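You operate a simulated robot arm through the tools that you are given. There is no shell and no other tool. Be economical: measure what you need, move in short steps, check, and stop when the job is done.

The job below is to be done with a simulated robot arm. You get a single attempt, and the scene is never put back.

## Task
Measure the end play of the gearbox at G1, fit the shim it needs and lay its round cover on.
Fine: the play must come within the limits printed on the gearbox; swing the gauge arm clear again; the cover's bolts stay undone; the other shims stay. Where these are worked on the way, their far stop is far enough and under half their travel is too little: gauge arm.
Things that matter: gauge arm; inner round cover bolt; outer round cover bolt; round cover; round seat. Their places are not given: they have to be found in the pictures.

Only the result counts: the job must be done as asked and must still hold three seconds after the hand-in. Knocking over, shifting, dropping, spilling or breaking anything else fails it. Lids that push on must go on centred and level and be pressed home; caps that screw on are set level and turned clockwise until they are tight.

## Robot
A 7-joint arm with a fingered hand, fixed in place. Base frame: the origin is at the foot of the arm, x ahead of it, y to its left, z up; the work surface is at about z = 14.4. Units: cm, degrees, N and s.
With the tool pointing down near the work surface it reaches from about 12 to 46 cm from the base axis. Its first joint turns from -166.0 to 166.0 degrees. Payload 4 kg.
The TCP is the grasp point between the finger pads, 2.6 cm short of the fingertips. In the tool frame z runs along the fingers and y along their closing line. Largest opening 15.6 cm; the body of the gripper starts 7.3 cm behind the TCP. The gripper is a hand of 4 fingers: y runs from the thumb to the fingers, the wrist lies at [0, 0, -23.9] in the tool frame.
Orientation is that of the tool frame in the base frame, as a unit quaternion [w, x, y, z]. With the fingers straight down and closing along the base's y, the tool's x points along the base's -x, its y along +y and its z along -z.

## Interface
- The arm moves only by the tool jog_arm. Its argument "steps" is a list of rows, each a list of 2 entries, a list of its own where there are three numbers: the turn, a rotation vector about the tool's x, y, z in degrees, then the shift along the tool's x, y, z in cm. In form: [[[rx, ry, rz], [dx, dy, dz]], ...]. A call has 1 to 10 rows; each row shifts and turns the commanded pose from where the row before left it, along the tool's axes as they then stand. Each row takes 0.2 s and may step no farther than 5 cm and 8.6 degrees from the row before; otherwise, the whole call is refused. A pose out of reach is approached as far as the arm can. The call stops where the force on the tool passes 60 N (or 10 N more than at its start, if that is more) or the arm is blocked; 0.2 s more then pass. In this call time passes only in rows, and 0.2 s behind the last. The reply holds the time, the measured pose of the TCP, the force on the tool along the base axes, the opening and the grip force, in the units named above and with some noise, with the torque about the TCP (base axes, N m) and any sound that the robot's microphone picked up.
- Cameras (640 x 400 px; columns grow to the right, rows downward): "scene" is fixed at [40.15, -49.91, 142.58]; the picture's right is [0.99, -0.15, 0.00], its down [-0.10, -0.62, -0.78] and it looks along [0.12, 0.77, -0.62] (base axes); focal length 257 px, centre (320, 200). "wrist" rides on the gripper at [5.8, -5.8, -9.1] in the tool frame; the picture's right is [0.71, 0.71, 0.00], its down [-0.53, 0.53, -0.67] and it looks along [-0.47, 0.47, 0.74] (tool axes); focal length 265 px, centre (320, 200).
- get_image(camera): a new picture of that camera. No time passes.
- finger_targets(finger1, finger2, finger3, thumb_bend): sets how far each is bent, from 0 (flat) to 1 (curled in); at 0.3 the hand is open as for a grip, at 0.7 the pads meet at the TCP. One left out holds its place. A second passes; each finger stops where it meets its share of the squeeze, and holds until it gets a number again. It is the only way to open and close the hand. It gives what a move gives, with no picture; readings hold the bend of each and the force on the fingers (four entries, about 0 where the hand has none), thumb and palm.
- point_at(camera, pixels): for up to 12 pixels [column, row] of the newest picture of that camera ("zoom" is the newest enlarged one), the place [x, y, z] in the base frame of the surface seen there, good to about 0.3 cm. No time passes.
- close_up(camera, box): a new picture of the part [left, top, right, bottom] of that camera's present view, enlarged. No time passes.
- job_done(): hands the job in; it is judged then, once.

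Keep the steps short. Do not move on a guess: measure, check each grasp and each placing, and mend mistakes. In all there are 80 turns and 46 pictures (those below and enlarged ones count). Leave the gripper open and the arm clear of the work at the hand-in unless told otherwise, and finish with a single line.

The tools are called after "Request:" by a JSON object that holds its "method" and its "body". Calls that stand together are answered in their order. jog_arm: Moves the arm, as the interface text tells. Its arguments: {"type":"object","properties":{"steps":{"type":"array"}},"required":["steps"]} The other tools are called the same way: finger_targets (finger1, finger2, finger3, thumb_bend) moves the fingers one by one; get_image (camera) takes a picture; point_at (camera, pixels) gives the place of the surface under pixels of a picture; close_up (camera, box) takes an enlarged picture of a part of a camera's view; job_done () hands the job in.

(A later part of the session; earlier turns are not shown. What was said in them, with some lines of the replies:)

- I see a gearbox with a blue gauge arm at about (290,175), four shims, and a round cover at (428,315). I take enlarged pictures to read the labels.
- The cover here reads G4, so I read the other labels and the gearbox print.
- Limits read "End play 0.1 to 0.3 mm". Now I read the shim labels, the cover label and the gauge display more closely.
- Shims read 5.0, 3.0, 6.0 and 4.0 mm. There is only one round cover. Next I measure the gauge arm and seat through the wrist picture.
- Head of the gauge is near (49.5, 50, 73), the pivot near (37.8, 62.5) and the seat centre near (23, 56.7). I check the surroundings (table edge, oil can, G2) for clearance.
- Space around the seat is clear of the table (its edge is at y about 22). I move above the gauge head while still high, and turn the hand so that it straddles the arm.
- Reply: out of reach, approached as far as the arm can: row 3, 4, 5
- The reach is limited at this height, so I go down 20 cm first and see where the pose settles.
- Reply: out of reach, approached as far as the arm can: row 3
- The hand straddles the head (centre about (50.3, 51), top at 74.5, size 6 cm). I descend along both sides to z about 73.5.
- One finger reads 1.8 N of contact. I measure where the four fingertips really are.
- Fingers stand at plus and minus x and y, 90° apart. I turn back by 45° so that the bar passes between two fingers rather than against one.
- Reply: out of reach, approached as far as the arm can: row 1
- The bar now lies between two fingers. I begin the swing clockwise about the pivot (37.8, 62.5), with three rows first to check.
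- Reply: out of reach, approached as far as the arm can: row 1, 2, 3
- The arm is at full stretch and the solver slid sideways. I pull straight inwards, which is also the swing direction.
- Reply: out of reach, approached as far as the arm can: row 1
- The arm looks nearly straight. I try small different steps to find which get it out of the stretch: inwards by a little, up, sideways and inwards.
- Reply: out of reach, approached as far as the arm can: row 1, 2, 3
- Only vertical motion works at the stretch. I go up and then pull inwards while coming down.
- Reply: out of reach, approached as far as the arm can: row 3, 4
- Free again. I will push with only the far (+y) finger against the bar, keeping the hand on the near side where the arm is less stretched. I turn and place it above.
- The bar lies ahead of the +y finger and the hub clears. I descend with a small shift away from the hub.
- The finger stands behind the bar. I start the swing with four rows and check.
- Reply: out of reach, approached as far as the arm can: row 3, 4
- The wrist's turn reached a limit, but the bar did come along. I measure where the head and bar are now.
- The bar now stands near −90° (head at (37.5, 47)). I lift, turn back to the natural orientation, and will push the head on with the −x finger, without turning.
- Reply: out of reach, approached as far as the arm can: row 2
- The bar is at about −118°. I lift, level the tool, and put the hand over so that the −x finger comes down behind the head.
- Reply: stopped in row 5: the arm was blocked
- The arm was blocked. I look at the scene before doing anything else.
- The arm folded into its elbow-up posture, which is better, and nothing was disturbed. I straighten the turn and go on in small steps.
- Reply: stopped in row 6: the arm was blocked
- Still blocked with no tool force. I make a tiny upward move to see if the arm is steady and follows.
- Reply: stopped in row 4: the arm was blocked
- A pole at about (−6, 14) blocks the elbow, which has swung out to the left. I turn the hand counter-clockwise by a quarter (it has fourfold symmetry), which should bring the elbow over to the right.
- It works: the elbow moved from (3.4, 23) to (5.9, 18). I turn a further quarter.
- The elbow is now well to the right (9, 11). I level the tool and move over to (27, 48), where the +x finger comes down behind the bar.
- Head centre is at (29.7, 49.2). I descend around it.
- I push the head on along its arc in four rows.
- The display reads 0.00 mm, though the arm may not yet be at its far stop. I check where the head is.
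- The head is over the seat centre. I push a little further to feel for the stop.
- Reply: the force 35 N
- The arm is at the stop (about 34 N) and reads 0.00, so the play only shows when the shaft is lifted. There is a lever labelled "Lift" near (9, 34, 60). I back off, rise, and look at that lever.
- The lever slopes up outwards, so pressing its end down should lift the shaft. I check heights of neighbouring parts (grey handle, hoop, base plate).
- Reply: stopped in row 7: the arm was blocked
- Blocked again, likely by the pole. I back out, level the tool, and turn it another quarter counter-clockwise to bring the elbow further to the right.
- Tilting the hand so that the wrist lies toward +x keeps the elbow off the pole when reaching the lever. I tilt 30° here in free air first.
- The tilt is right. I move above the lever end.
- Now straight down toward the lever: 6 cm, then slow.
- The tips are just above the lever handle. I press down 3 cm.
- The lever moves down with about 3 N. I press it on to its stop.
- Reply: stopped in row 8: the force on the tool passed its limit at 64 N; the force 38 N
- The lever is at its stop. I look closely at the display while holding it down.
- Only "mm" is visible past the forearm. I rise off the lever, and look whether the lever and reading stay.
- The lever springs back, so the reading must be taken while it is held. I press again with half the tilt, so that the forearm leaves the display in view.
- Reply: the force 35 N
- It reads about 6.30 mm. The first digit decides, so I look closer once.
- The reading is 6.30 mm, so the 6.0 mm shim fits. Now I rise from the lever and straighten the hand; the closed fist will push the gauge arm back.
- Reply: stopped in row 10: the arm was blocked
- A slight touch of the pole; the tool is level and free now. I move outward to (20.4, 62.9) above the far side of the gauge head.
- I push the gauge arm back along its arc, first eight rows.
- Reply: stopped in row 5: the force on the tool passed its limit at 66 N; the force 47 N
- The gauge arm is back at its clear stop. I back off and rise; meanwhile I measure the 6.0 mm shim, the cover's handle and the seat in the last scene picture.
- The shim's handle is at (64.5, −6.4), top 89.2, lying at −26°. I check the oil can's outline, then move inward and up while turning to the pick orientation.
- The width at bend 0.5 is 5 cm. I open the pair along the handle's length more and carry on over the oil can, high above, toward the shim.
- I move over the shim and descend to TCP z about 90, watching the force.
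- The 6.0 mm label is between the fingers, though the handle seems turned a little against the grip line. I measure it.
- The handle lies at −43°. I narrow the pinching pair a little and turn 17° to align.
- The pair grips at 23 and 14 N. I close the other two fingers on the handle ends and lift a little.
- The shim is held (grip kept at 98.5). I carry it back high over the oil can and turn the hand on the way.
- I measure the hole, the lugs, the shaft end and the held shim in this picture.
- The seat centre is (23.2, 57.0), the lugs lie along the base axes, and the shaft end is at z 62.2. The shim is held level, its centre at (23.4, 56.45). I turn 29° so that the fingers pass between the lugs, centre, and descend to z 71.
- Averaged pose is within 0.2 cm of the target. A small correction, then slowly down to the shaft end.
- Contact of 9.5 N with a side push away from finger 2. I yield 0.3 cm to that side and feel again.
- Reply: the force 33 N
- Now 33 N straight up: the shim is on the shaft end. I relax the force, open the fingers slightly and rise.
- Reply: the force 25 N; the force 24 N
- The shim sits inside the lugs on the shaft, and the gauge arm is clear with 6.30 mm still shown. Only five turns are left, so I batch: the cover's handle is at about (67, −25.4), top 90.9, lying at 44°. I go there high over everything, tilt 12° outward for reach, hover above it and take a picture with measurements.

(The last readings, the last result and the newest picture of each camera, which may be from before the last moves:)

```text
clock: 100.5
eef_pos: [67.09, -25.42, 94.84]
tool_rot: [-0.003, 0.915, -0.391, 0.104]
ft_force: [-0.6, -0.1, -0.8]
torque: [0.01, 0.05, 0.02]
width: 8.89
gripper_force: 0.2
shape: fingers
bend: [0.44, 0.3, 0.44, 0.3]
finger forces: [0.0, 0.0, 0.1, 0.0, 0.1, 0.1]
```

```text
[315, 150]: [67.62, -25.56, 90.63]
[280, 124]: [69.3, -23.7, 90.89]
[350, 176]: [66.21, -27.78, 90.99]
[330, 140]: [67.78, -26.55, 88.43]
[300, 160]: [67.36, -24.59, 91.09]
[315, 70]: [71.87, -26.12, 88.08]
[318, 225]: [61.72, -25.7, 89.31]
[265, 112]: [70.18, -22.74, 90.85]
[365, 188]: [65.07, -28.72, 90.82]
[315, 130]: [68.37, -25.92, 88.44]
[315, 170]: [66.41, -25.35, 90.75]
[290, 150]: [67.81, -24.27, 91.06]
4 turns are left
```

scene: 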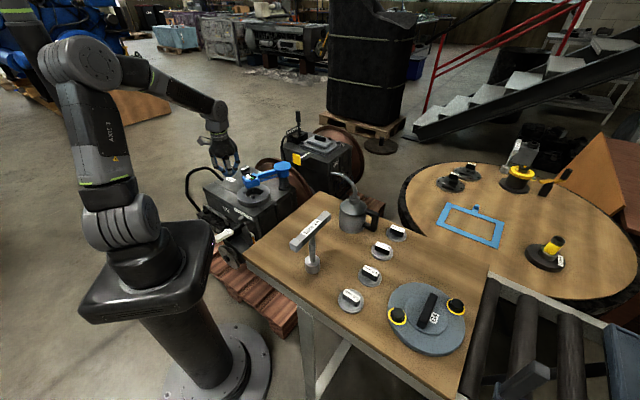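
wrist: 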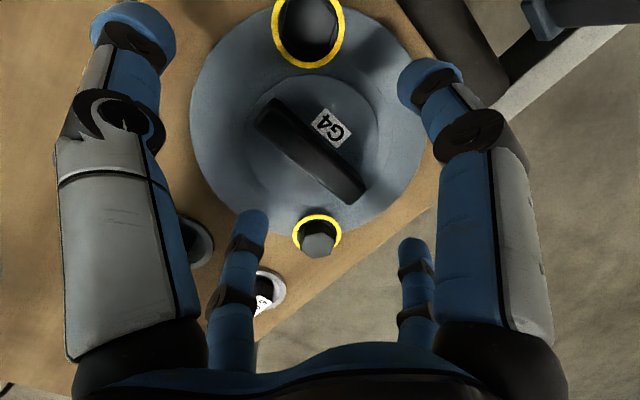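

The handle centre is at (67.55, −25.35), top 90.9, aligned with the grip. I shift 0.45 cm, go down to z 91.9, grip with all four fingers, lift, carry it high (z 114) over everything, turn 89° and hover over the seat, then take the last picture.

Request:
{"method": "jog_arm", "body": {"steps": [[[0, 0, 0], [0.26, -0.36, 0.08]], [[0, 0, 0], [-0.19, 0.09, 0.98]], [[0, 0, 0], [-0.19, 0.09, 0.98]], [[0, 0, 0], [-0.18, 0.08, 0.93]]]}}

Request:
{"method": "finger_targets", "body": {"finger1": 0.9, "finger3": 0.9}}

Request:
{"method": "finger_targets", "body": {"finger2": 0.8, "thumb_bend": 0.8}}

Request:
{"method": "finger_targets", "body": {"finger1": 0.9, "finger3": 0.9}}

Request:
{"method": "jog_arm", "body": {"steps": [[[0, 0, 0], [0.1, -0.04, -0.5]], [[0, 0, 0], [0.19, -0.09, -0.98]], [[0, 0, 0], [0.28, -0.13, -1.47]], [[0, 0, 0], [0.38, -0.18, -1.96]], [[0, 0, 0], [-1.84, 0.864, -3.91]], [[0, 0, 0], [-1.84, 0.864, -3.91]], [[0, 0, 0], [-1.84, 0.864, -3.91]], [[0, 0, 0], [-1.84, 0.864, -3.91]], [[0, 0, 0], [-1.84, 0.864, -3.91]]]}}

Request:
{"method": "jog_arm", "body": {"steps": [[[0, 0, 0], [-4.185, -2.446, -0.585]], [[0, 0, 0], [-4.185, -2.446, -0.585]], [[0, 0, 0], [-4.185, -2.446, -0.585]], [[0, 0, 0], [-4.185, -2.446, -0.585]], [[0, 0, 0], [-4.185, -2.446, -0.585]], [[0, 0, 0], [-4.185, -2.446, -0.585]], [[0, 0, 0], [-4.185, -2.446, -0.585]]]}}

Request:
{"method": "jog_arm", "body": {"steps": [[[0, 0, 0], [-4.185, -2.446, -0.585]], [[0, 0, 0], [-4.185, -2.446, -0.585]], [[0, 0, 0], [-4.185, -2.446, -0.585]], [[0, 0, 0], [-4.185, -2.446, -0.585]], [[0, 0, 0], [-4.185, -2.446, -0.585]], [[0, 0, 0], [-4.185, -2.446, -0.585]]]}}

Request:
{"method": "jog_arm", "body": {"steps": [[[1.52, -0.71, -7.92], [0, 0, 0]], [[1.52, -0.71, -7.92], [0, 0, 0]], [[1.52, -0.71, -7.92], [0, 0, 0]], [[1.52, -0.71, -7.92], [0, 0, 0]], [[1.52, -0.71, -7.92], [0, 0, 0]], [[1.52, -0.71, -7.92], [0, 0, 0]], [[1.52, -0.71, -7.92], [0, 0, 0]], [[1.52, -0.71, -7.92], [0, 0, 0]], [[1.52, -0.71, -7.92], [0, 0, 0]], [[1.52, -0.71, -7.92], [0, 0, 0]]]}}

Request:
{"method": "jog_arm", "body": {"steps": [[[1.52, -0.71, -7.92], [0, 0, 0]], [[0, 0, 0], [-0.755, -2.42, 3.906]], [[0, 0, 0], [-0.755, -2.42, 3.906]], [[0, 0, 0], [-0.755, -2.42, 3.906]], [[0, 0, 0], [-0.755, -2.42, 3.906]], [[0, 0, 0], [-0.755, -2.42, 3.906]], [[0, 0, 0], [-0.755, -2.42, 3.906]], [[0, 0, 0], [-0.755, -2.42, 3.906]], [[0, 0, 0], [-0.755, -2.42, 3.906]]]}}

Request:
{"method": "get_image", "body": {"camera": "wrist"}}

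Request:
{"method": "point_at", "body": {"camera": "wrist", "pixels": [[315, 80], [260, 90], [375, 90], [240, 130], [400, 130], [230, 170], [330, 120], [315, 50], [270, 60], [355, 60], [300, 25], [340, 25]]}}

```text
clock: 101.5
eef_pos: [67.46, -25.46, 92.34]
tool_rot: [-0.004, 0.915, -0.389, 0.107]
ft_force: [-1.8, -0.1, 16.5]
torque: [0.71, 0.75, 0.05]
width: 8.91
gripper_force: 8.7
shape: fingers
bend: [0.44, 0.3, 0.43, 0.3]
finger forces: [0.1, 0.0, 17.8, 0.0, 0.0, 0.0]
```

```text
clock: 102.5
eef_pos: [67.31, -25.49, 92.02]
tool_rot: [-0.003, 0.915, -0.39, 0.105]
ft_force: [1.9, -2.1, 10.1]
torque: [0.36, 0.37, -0.01]
width: 7.08
gripper_force: 9.1
shape: fingers
bend: [0.71, 0.3, 0.36, 0.3]
finger forces: [8.5, 0.0, 10.1, 0.0, 0.0, 0.1]
```

```text
clock: 103.5
eef_pos: [67.32, -25.33, 92.1]
tool_rot: [-0.004, 0.915, -0.39, 0.105]
ft_force: [5.1, 4.1, 13.5]
torque: [0.56, 0.46, -0.03]
width: 2.71
gripper_force: 22.7
shape: fingers
bend: [0.71, 0.47, 0.37, 0.56]
finger forces: [6.7, 8.9, 13.3, 0.0, 16.9, 0.0]
```

```text
clock: 104.5
eef_pos: [67.3, -25.41, 92.29]
tool_rot: [-0.005, 0.915, -0.389, 0.106]
ft_force: [2.3, 3.5, 30.8]
torque: [1.6, 1.68, -0.04]
width: 2.7
gripper_force: 36.0
shape: fingers
bend: [0.71, 0.47, 0.4, 0.57]
finger forces: [6.7, 9.1, 40.8, 0.0, 15.9, 0.1]
```

```text
clock: 106.5
eef_pos: [54.25, -20.79, 114.26]
tool_rot: [-0.005, 0.916, -0.389, 0.103]
ft_force: [0.3, 0.0, -5.8]
torque: [0.05, -0.03, -0.01]
width: 2.41
gripper_force: 14.2
shape: fingers
bend: [0.72, 0.46, 0.47, 0.58]
finger forces: [4.1, 10.8, 0.1, 0.0, 13.3, 0.1]
```

```text
clock: 108.1
eef_pos: [45.93, 12.51, 114.31]
tool_rot: [-0.005, 0.914, -0.391, 0.104]
ft_force: [0.7, -0.3, -5.7]
torque: [0.08, -0.03, -0.03]
width: 2.33
gripper_force: 13.7
shape: fingers
bend: [0.72, 0.46, 0.48, 0.58]
finger forces: [4.1, 10.9, 0.0, 0.0, 12.6, 0.0]
```

```text
clock: 109.5
eef_pos: [39.03, 40.9, 114.38]
tool_rot: [-0.003, 0.915, -0.391, 0.104]
ft_force: [0.0, 1.0, -4.7]
torque: [0.07, 0.0, -0.01]
width: 2.26
gripper_force: 13.2
shape: fingers
bend: [0.73, 0.46, 0.48, 0.59]
finger forces: [4.1, 10.7, 0.1, 0.0, 12.5, 0.1]
```

```text
clock: 111.7
eef_pos: [38.7, 40.97, 114.41]
tool_rot: [-0.07, 0.949, 0.298, 0.077]
ft_force: [-0.1, -0.1, -5.9]
torque: [0.03, 0.04, -0.02]
width: 2.26
gripper_force: 14.0
shape: fingers
bend: [0.73, 0.46, 0.48, 0.59]
finger forces: [4.0, 11.1, 0.1, 0.0, 12.5, 0.1]
```

```text
clock: 113.7
eef_pos: [23.5, 57.03, 84.4]
tool_rot: [-0.077, 0.926, 0.364, 0.073]
ft_force: [0.9, -0.4, -6.3]
torque: [0.02, 0.07, 0.04]
width: 2.2
gripper_force: 13.8
shape: fingers
bend: [0.73, 0.46, 0.48, 0.59]
finger forces: [4.0, 11.3, 0.0, 0.1, 12.6, 0.1]
```

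```text
0 pictures are left
```

wrist: 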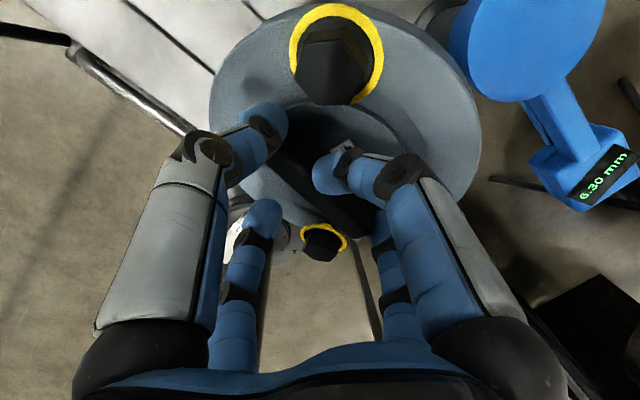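

```text
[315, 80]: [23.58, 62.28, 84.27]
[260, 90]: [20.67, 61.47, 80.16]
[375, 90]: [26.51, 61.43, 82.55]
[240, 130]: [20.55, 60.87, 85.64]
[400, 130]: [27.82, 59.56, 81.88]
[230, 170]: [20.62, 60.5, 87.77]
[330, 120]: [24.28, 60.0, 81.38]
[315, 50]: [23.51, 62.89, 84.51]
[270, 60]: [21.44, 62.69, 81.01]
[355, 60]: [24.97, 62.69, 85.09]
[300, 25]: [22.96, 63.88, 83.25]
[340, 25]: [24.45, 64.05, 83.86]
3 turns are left
```

The cover is held (about 6 N) but hangs somewhat tilted. I measure its face and rim carefully before placing.

Request:
{"method": "point_at", "body": {"camera": "wrist", "pixels": [[225, 85], [240, 60], [270, 28], [395, 35], [430, 60], [455, 100], [462, 140], [440, 175], [415, 110], [265, 190], [345, 215], [290, 205]]}}

Request:
{"method": "point_at", "body": {"camera": "wrist", "pixels": [[214, 95], [232, 50], [262, 24], [420, 30], [466, 80], [474, 120], [465, 170], [452, 190], [245, 182], [340, 228], [335, 60], [322, 246]]}}

Request:
{"method": "point_at", "body": {"camera": "wrist", "pixels": [[330, 105], [375, 120], [395, 160], [270, 165], [300, 150], [330, 210], [300, 130], [310, 190], [360, 210], [285, 185], [405, 85], [250, 130]]}}

```text
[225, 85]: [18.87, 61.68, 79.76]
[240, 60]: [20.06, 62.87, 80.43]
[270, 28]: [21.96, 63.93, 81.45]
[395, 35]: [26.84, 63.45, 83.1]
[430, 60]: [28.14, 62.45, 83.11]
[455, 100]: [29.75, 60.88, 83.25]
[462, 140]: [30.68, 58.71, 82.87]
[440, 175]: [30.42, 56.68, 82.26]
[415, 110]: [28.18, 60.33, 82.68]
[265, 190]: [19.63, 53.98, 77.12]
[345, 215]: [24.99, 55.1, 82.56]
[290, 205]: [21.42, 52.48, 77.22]
```

```text
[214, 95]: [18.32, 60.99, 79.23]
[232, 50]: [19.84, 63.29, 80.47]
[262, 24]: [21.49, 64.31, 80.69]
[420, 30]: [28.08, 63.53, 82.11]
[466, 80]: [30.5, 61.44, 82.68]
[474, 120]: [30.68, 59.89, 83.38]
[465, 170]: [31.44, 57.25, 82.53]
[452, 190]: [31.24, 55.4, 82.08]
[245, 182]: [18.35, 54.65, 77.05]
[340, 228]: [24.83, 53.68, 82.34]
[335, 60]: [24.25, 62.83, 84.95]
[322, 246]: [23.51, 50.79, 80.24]
```

```text
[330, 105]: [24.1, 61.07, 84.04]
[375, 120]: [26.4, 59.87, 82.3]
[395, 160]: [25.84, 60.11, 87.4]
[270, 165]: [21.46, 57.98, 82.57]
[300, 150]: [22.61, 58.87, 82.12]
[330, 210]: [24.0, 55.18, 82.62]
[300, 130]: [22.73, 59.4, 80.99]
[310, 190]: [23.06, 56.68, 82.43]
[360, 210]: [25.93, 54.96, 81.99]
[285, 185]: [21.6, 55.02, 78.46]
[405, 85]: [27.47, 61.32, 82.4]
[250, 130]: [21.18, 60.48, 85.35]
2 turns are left
```

The cover is tilted about the handle's axis by 27°, rising toward (+x, +y); its centre is 1.2, 0.5 cm off the TCP. I turn the tool back by 27° about its y to level the cover, shift 0.85 cm in y so that the cover's centre comes to (23.2, 57.0), and lower it slowly onto the seat.

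Request:
{"method": "jog_arm", "body": {"steps": [[[-0.28, -6.72, 0.55], [0, 0, 0]], [[-0.28, -6.72, 0.55], [0, 0, 0]], [[-0.28, -6.72, 0.55], [0, 0, 0]], [[-0.28, -6.72, 0.55], [0, 0, 0]], [[0, 0, 0], [0.55, -0.635, -0.115]]]}}

Request:
{"method": "jog_arm", "body": {"steps": [[[0, 0, 0], [0.82, 0.2, 2.83]], [[0, 0, 0], [0.82, 0.2, 2.83]], [[0, 0, 0], [0.82, 0.2, 2.83]], [[0, 0, 0], [0.82, 0.2, 2.83]]]}}

Request:
{"method": "jog_arm", "body": {"steps": [[[0, 0, 0], [0.083, 0.02, 0.287]], [[0, 0, 0], [0.083, 0.02, 0.287]], [[0, 0, 0], [0.083, 0.02, 0.287]], [[0, 0, 0], [0.083, 0.02, 0.287]]]}}

Request:
{"method": "jog_arm", "body": {"steps": [[[0, 0, 0], [0.083, 0.02, 0.287]], [[0, 0, 0], [0.083, 0.02, 0.287]]]}}

Request:
{"method": "jog_arm", "body": {"steps": [[[0, 0, 0], [0.056, 0.013, 0.19]], [[0, 0, 0], [0.056, 0.013, 0.19]]]}}

```text
clock: 114.9
eef_pos: [23.69, 57.77, 84.38]
tool_rot: [0.019, 0.925, 0.352, -0.143]
ft_force: [-0.1, -0.1, -4.7]
torque: [0.1, -0.04, 0.02]
width: 2.18
gripper_force: 14.9
shape: fingers
bend: [0.73, 0.46, 0.48, 0.59]
finger forces: [4.7, 11.1, 0.0, 0.0, 12.5, 0.0]
```

```text
clock: 115.9
eef_pos: [23.69, 58.07, 72.51]
tool_rot: [0.019, 0.924, 0.354, -0.143]
ft_force: [-0.9, -0.1, -5.9]
torque: [0.09, 0.09, 0.01]
width: 2.17
gripper_force: 14.6
shape: fingers
bend: [0.73, 0.46, 0.48, 0.59]
finger forces: [4.6, 11.4, 0.0, 0.0, 12.9, 0.0]
```

```text
clock: 116.9
eef_pos: [23.49, 58.0, 71.57]
tool_rot: [0.017, 0.924, 0.354, -0.142]
ft_force: [-4.4, 4.1, 8.6]
torque: [0.53, 0.6, -0.14]
width: 2.19
gripper_force: 16.1
shape: fingers
bend: [0.73, 0.46, 0.48, 0.58]
finger forces: [6.0, 9.8, 0.0, 0.1, 16.9, 0.0]
```

```text
clock: 117.5
eef_pos: [23.7, 57.9, 71.03]
tool_rot: [0.017, 0.925, 0.354, -0.14]
ft_force: [0.5, 9.2, 25.5]
torque: [0.18, 0.31, -0.03]
width: 2.21
gripper_force: 19.2
shape: fingers
bend: [0.74, 0.46, 0.48, 0.58]
finger forces: [11.4, 10.1, 0.1, 0.1, 18.0, 0.0]
```

```text
clock: 118.1
eef_pos: [23.71, 58.04, 70.74]
tool_rot: [0.016, 0.925, 0.353, -0.14]
ft_force: [4.5, 9.9, 34.1]
torque: [-0.14, 0.01, 0.05]
width: 2.18
gripper_force: 22.0
shape: fingers
bend: [0.74, 0.46, 0.48, 0.58]
finger forces: [11.8, 15.3, 0.1, 0.1, 18.4, 0.1]
1 turns are left
```

The cover took its full contact: 34 N upward with almost no torque at z 70.7, only a small side push toward +y. In this last turn I yield 0.2 cm that way, press it lightly home, relax, let go, withdraw along the tool's axis, rise clear, open the hand and hand in.

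Request:
{"method": "jog_arm", "body": {"steps": [[[0, 0, 0], [0.17, -0.09, -0.15]], [[0, 0, 0], [0.07, 0.017, 0.24]], [[0, 0, 0], [-0.08, -0.02, -0.29]]]}}

Request:
{"method": "finger_targets", "body": {"finger1": 0.62, "finger2": 0.36, "finger3": 0.42, "thumb_bend": 0.46}}

Request:
{"method": "jog_arm", "body": {"steps": [[[0, 0, 0], [0, 0, -0.4]], [[0, 0, 0], [0, 0, -0.6]], [[0, 0, 0], [0, 0, -1]], [[0, 0, 0], [0, 0, -1.4]], [[0, 0, 0], [-1.2, 0.26, -1.75]], [[0, 0, 0], [-2.44, 0.52, -3.5]], [[0, 0, 0], [-2.44, 0.52, -3.5]], [[0, 0, 0], [-2.44, 0.52, -3.5]]]}}

Request:
{"method": "finger_targets", "body": {"finger1": 0.3, "finger2": 0.3, "finger3": 0.3, "thumb_bend": 0.3}}

Request:
{"method": "job_done", "body": {}}

```text
clock: 118.9
eef_pos: [23.84, 58.12, 70.55]
tool_rot: [0.016, 0.925, 0.353, -0.142]
ft_force: [1.0, 11.0, 20.4]
torque: [0.0, 0.09, -0.08]
width: 2.2
gripper_force: 19.3
shape: fingers
bend: [0.74, 0.46, 0.48, 0.58]
finger forces: [9.4, 10.7, 0.1, 0.0, 17.2, 0.0]
```

```text
clock: 119.9
eef_pos: [23.72, 58.1, 70.68]
tool_rot: [0.018, 0.925, 0.353, -0.143]
ft_force: [0.1, -0.3, 1.4]
torque: [-0.04, 0.0, -0.01]
width: 4.36
gripper_force: 0.1
shape: fingers
bend: [0.63, 0.36, 0.42, 0.46]
finger forces: [1.0, 0.1, 0.0, 0.0, 0.0, 0.0]
```

```text
clock: 121.7
eef_pos: [23.14, 53.4, 87.67]
tool_rot: [0.019, 0.925, 0.353, -0.143]
ft_force: [0.1, 0.0, 1.2]
torque: [0.0, 0.0, 0.02]
width: 4.4
gripper_force: 0.2
shape: fingers
bend: [0.62, 0.36, 0.42, 0.46]
finger forces: [0.1, 0.1, 0.1, 0.1, 0.1, 0.0]
```

```text
clock: 122.7
eef_pos: [23.19, 53.41, 87.56]
tool_rot: [0.018, 0.924, 0.353, -0.142]
ft_force: [0.0, 1.5, -0.2]
torque: [0.0, -0.02, 0.0]
width: 10.64
gripper_force: 0.1
shape: fingers
bend: [0.3, 0.3, 0.3, 0.3]
finger forces: [0.2, 0.1, 0.0, 0.1, 0.0, 0.1]
```

```text
The job is handed in.
```

Handed in: the play measured 6.30 mm, so I fitted the 6.0 mm shim, which leaves 0.30 mm, the upper limit; the gauge arm is back at its clear stop, and the cover (marked G4, the only round one) is on the seat by force readings only, with no pictures left to confirm it lies level and centred.
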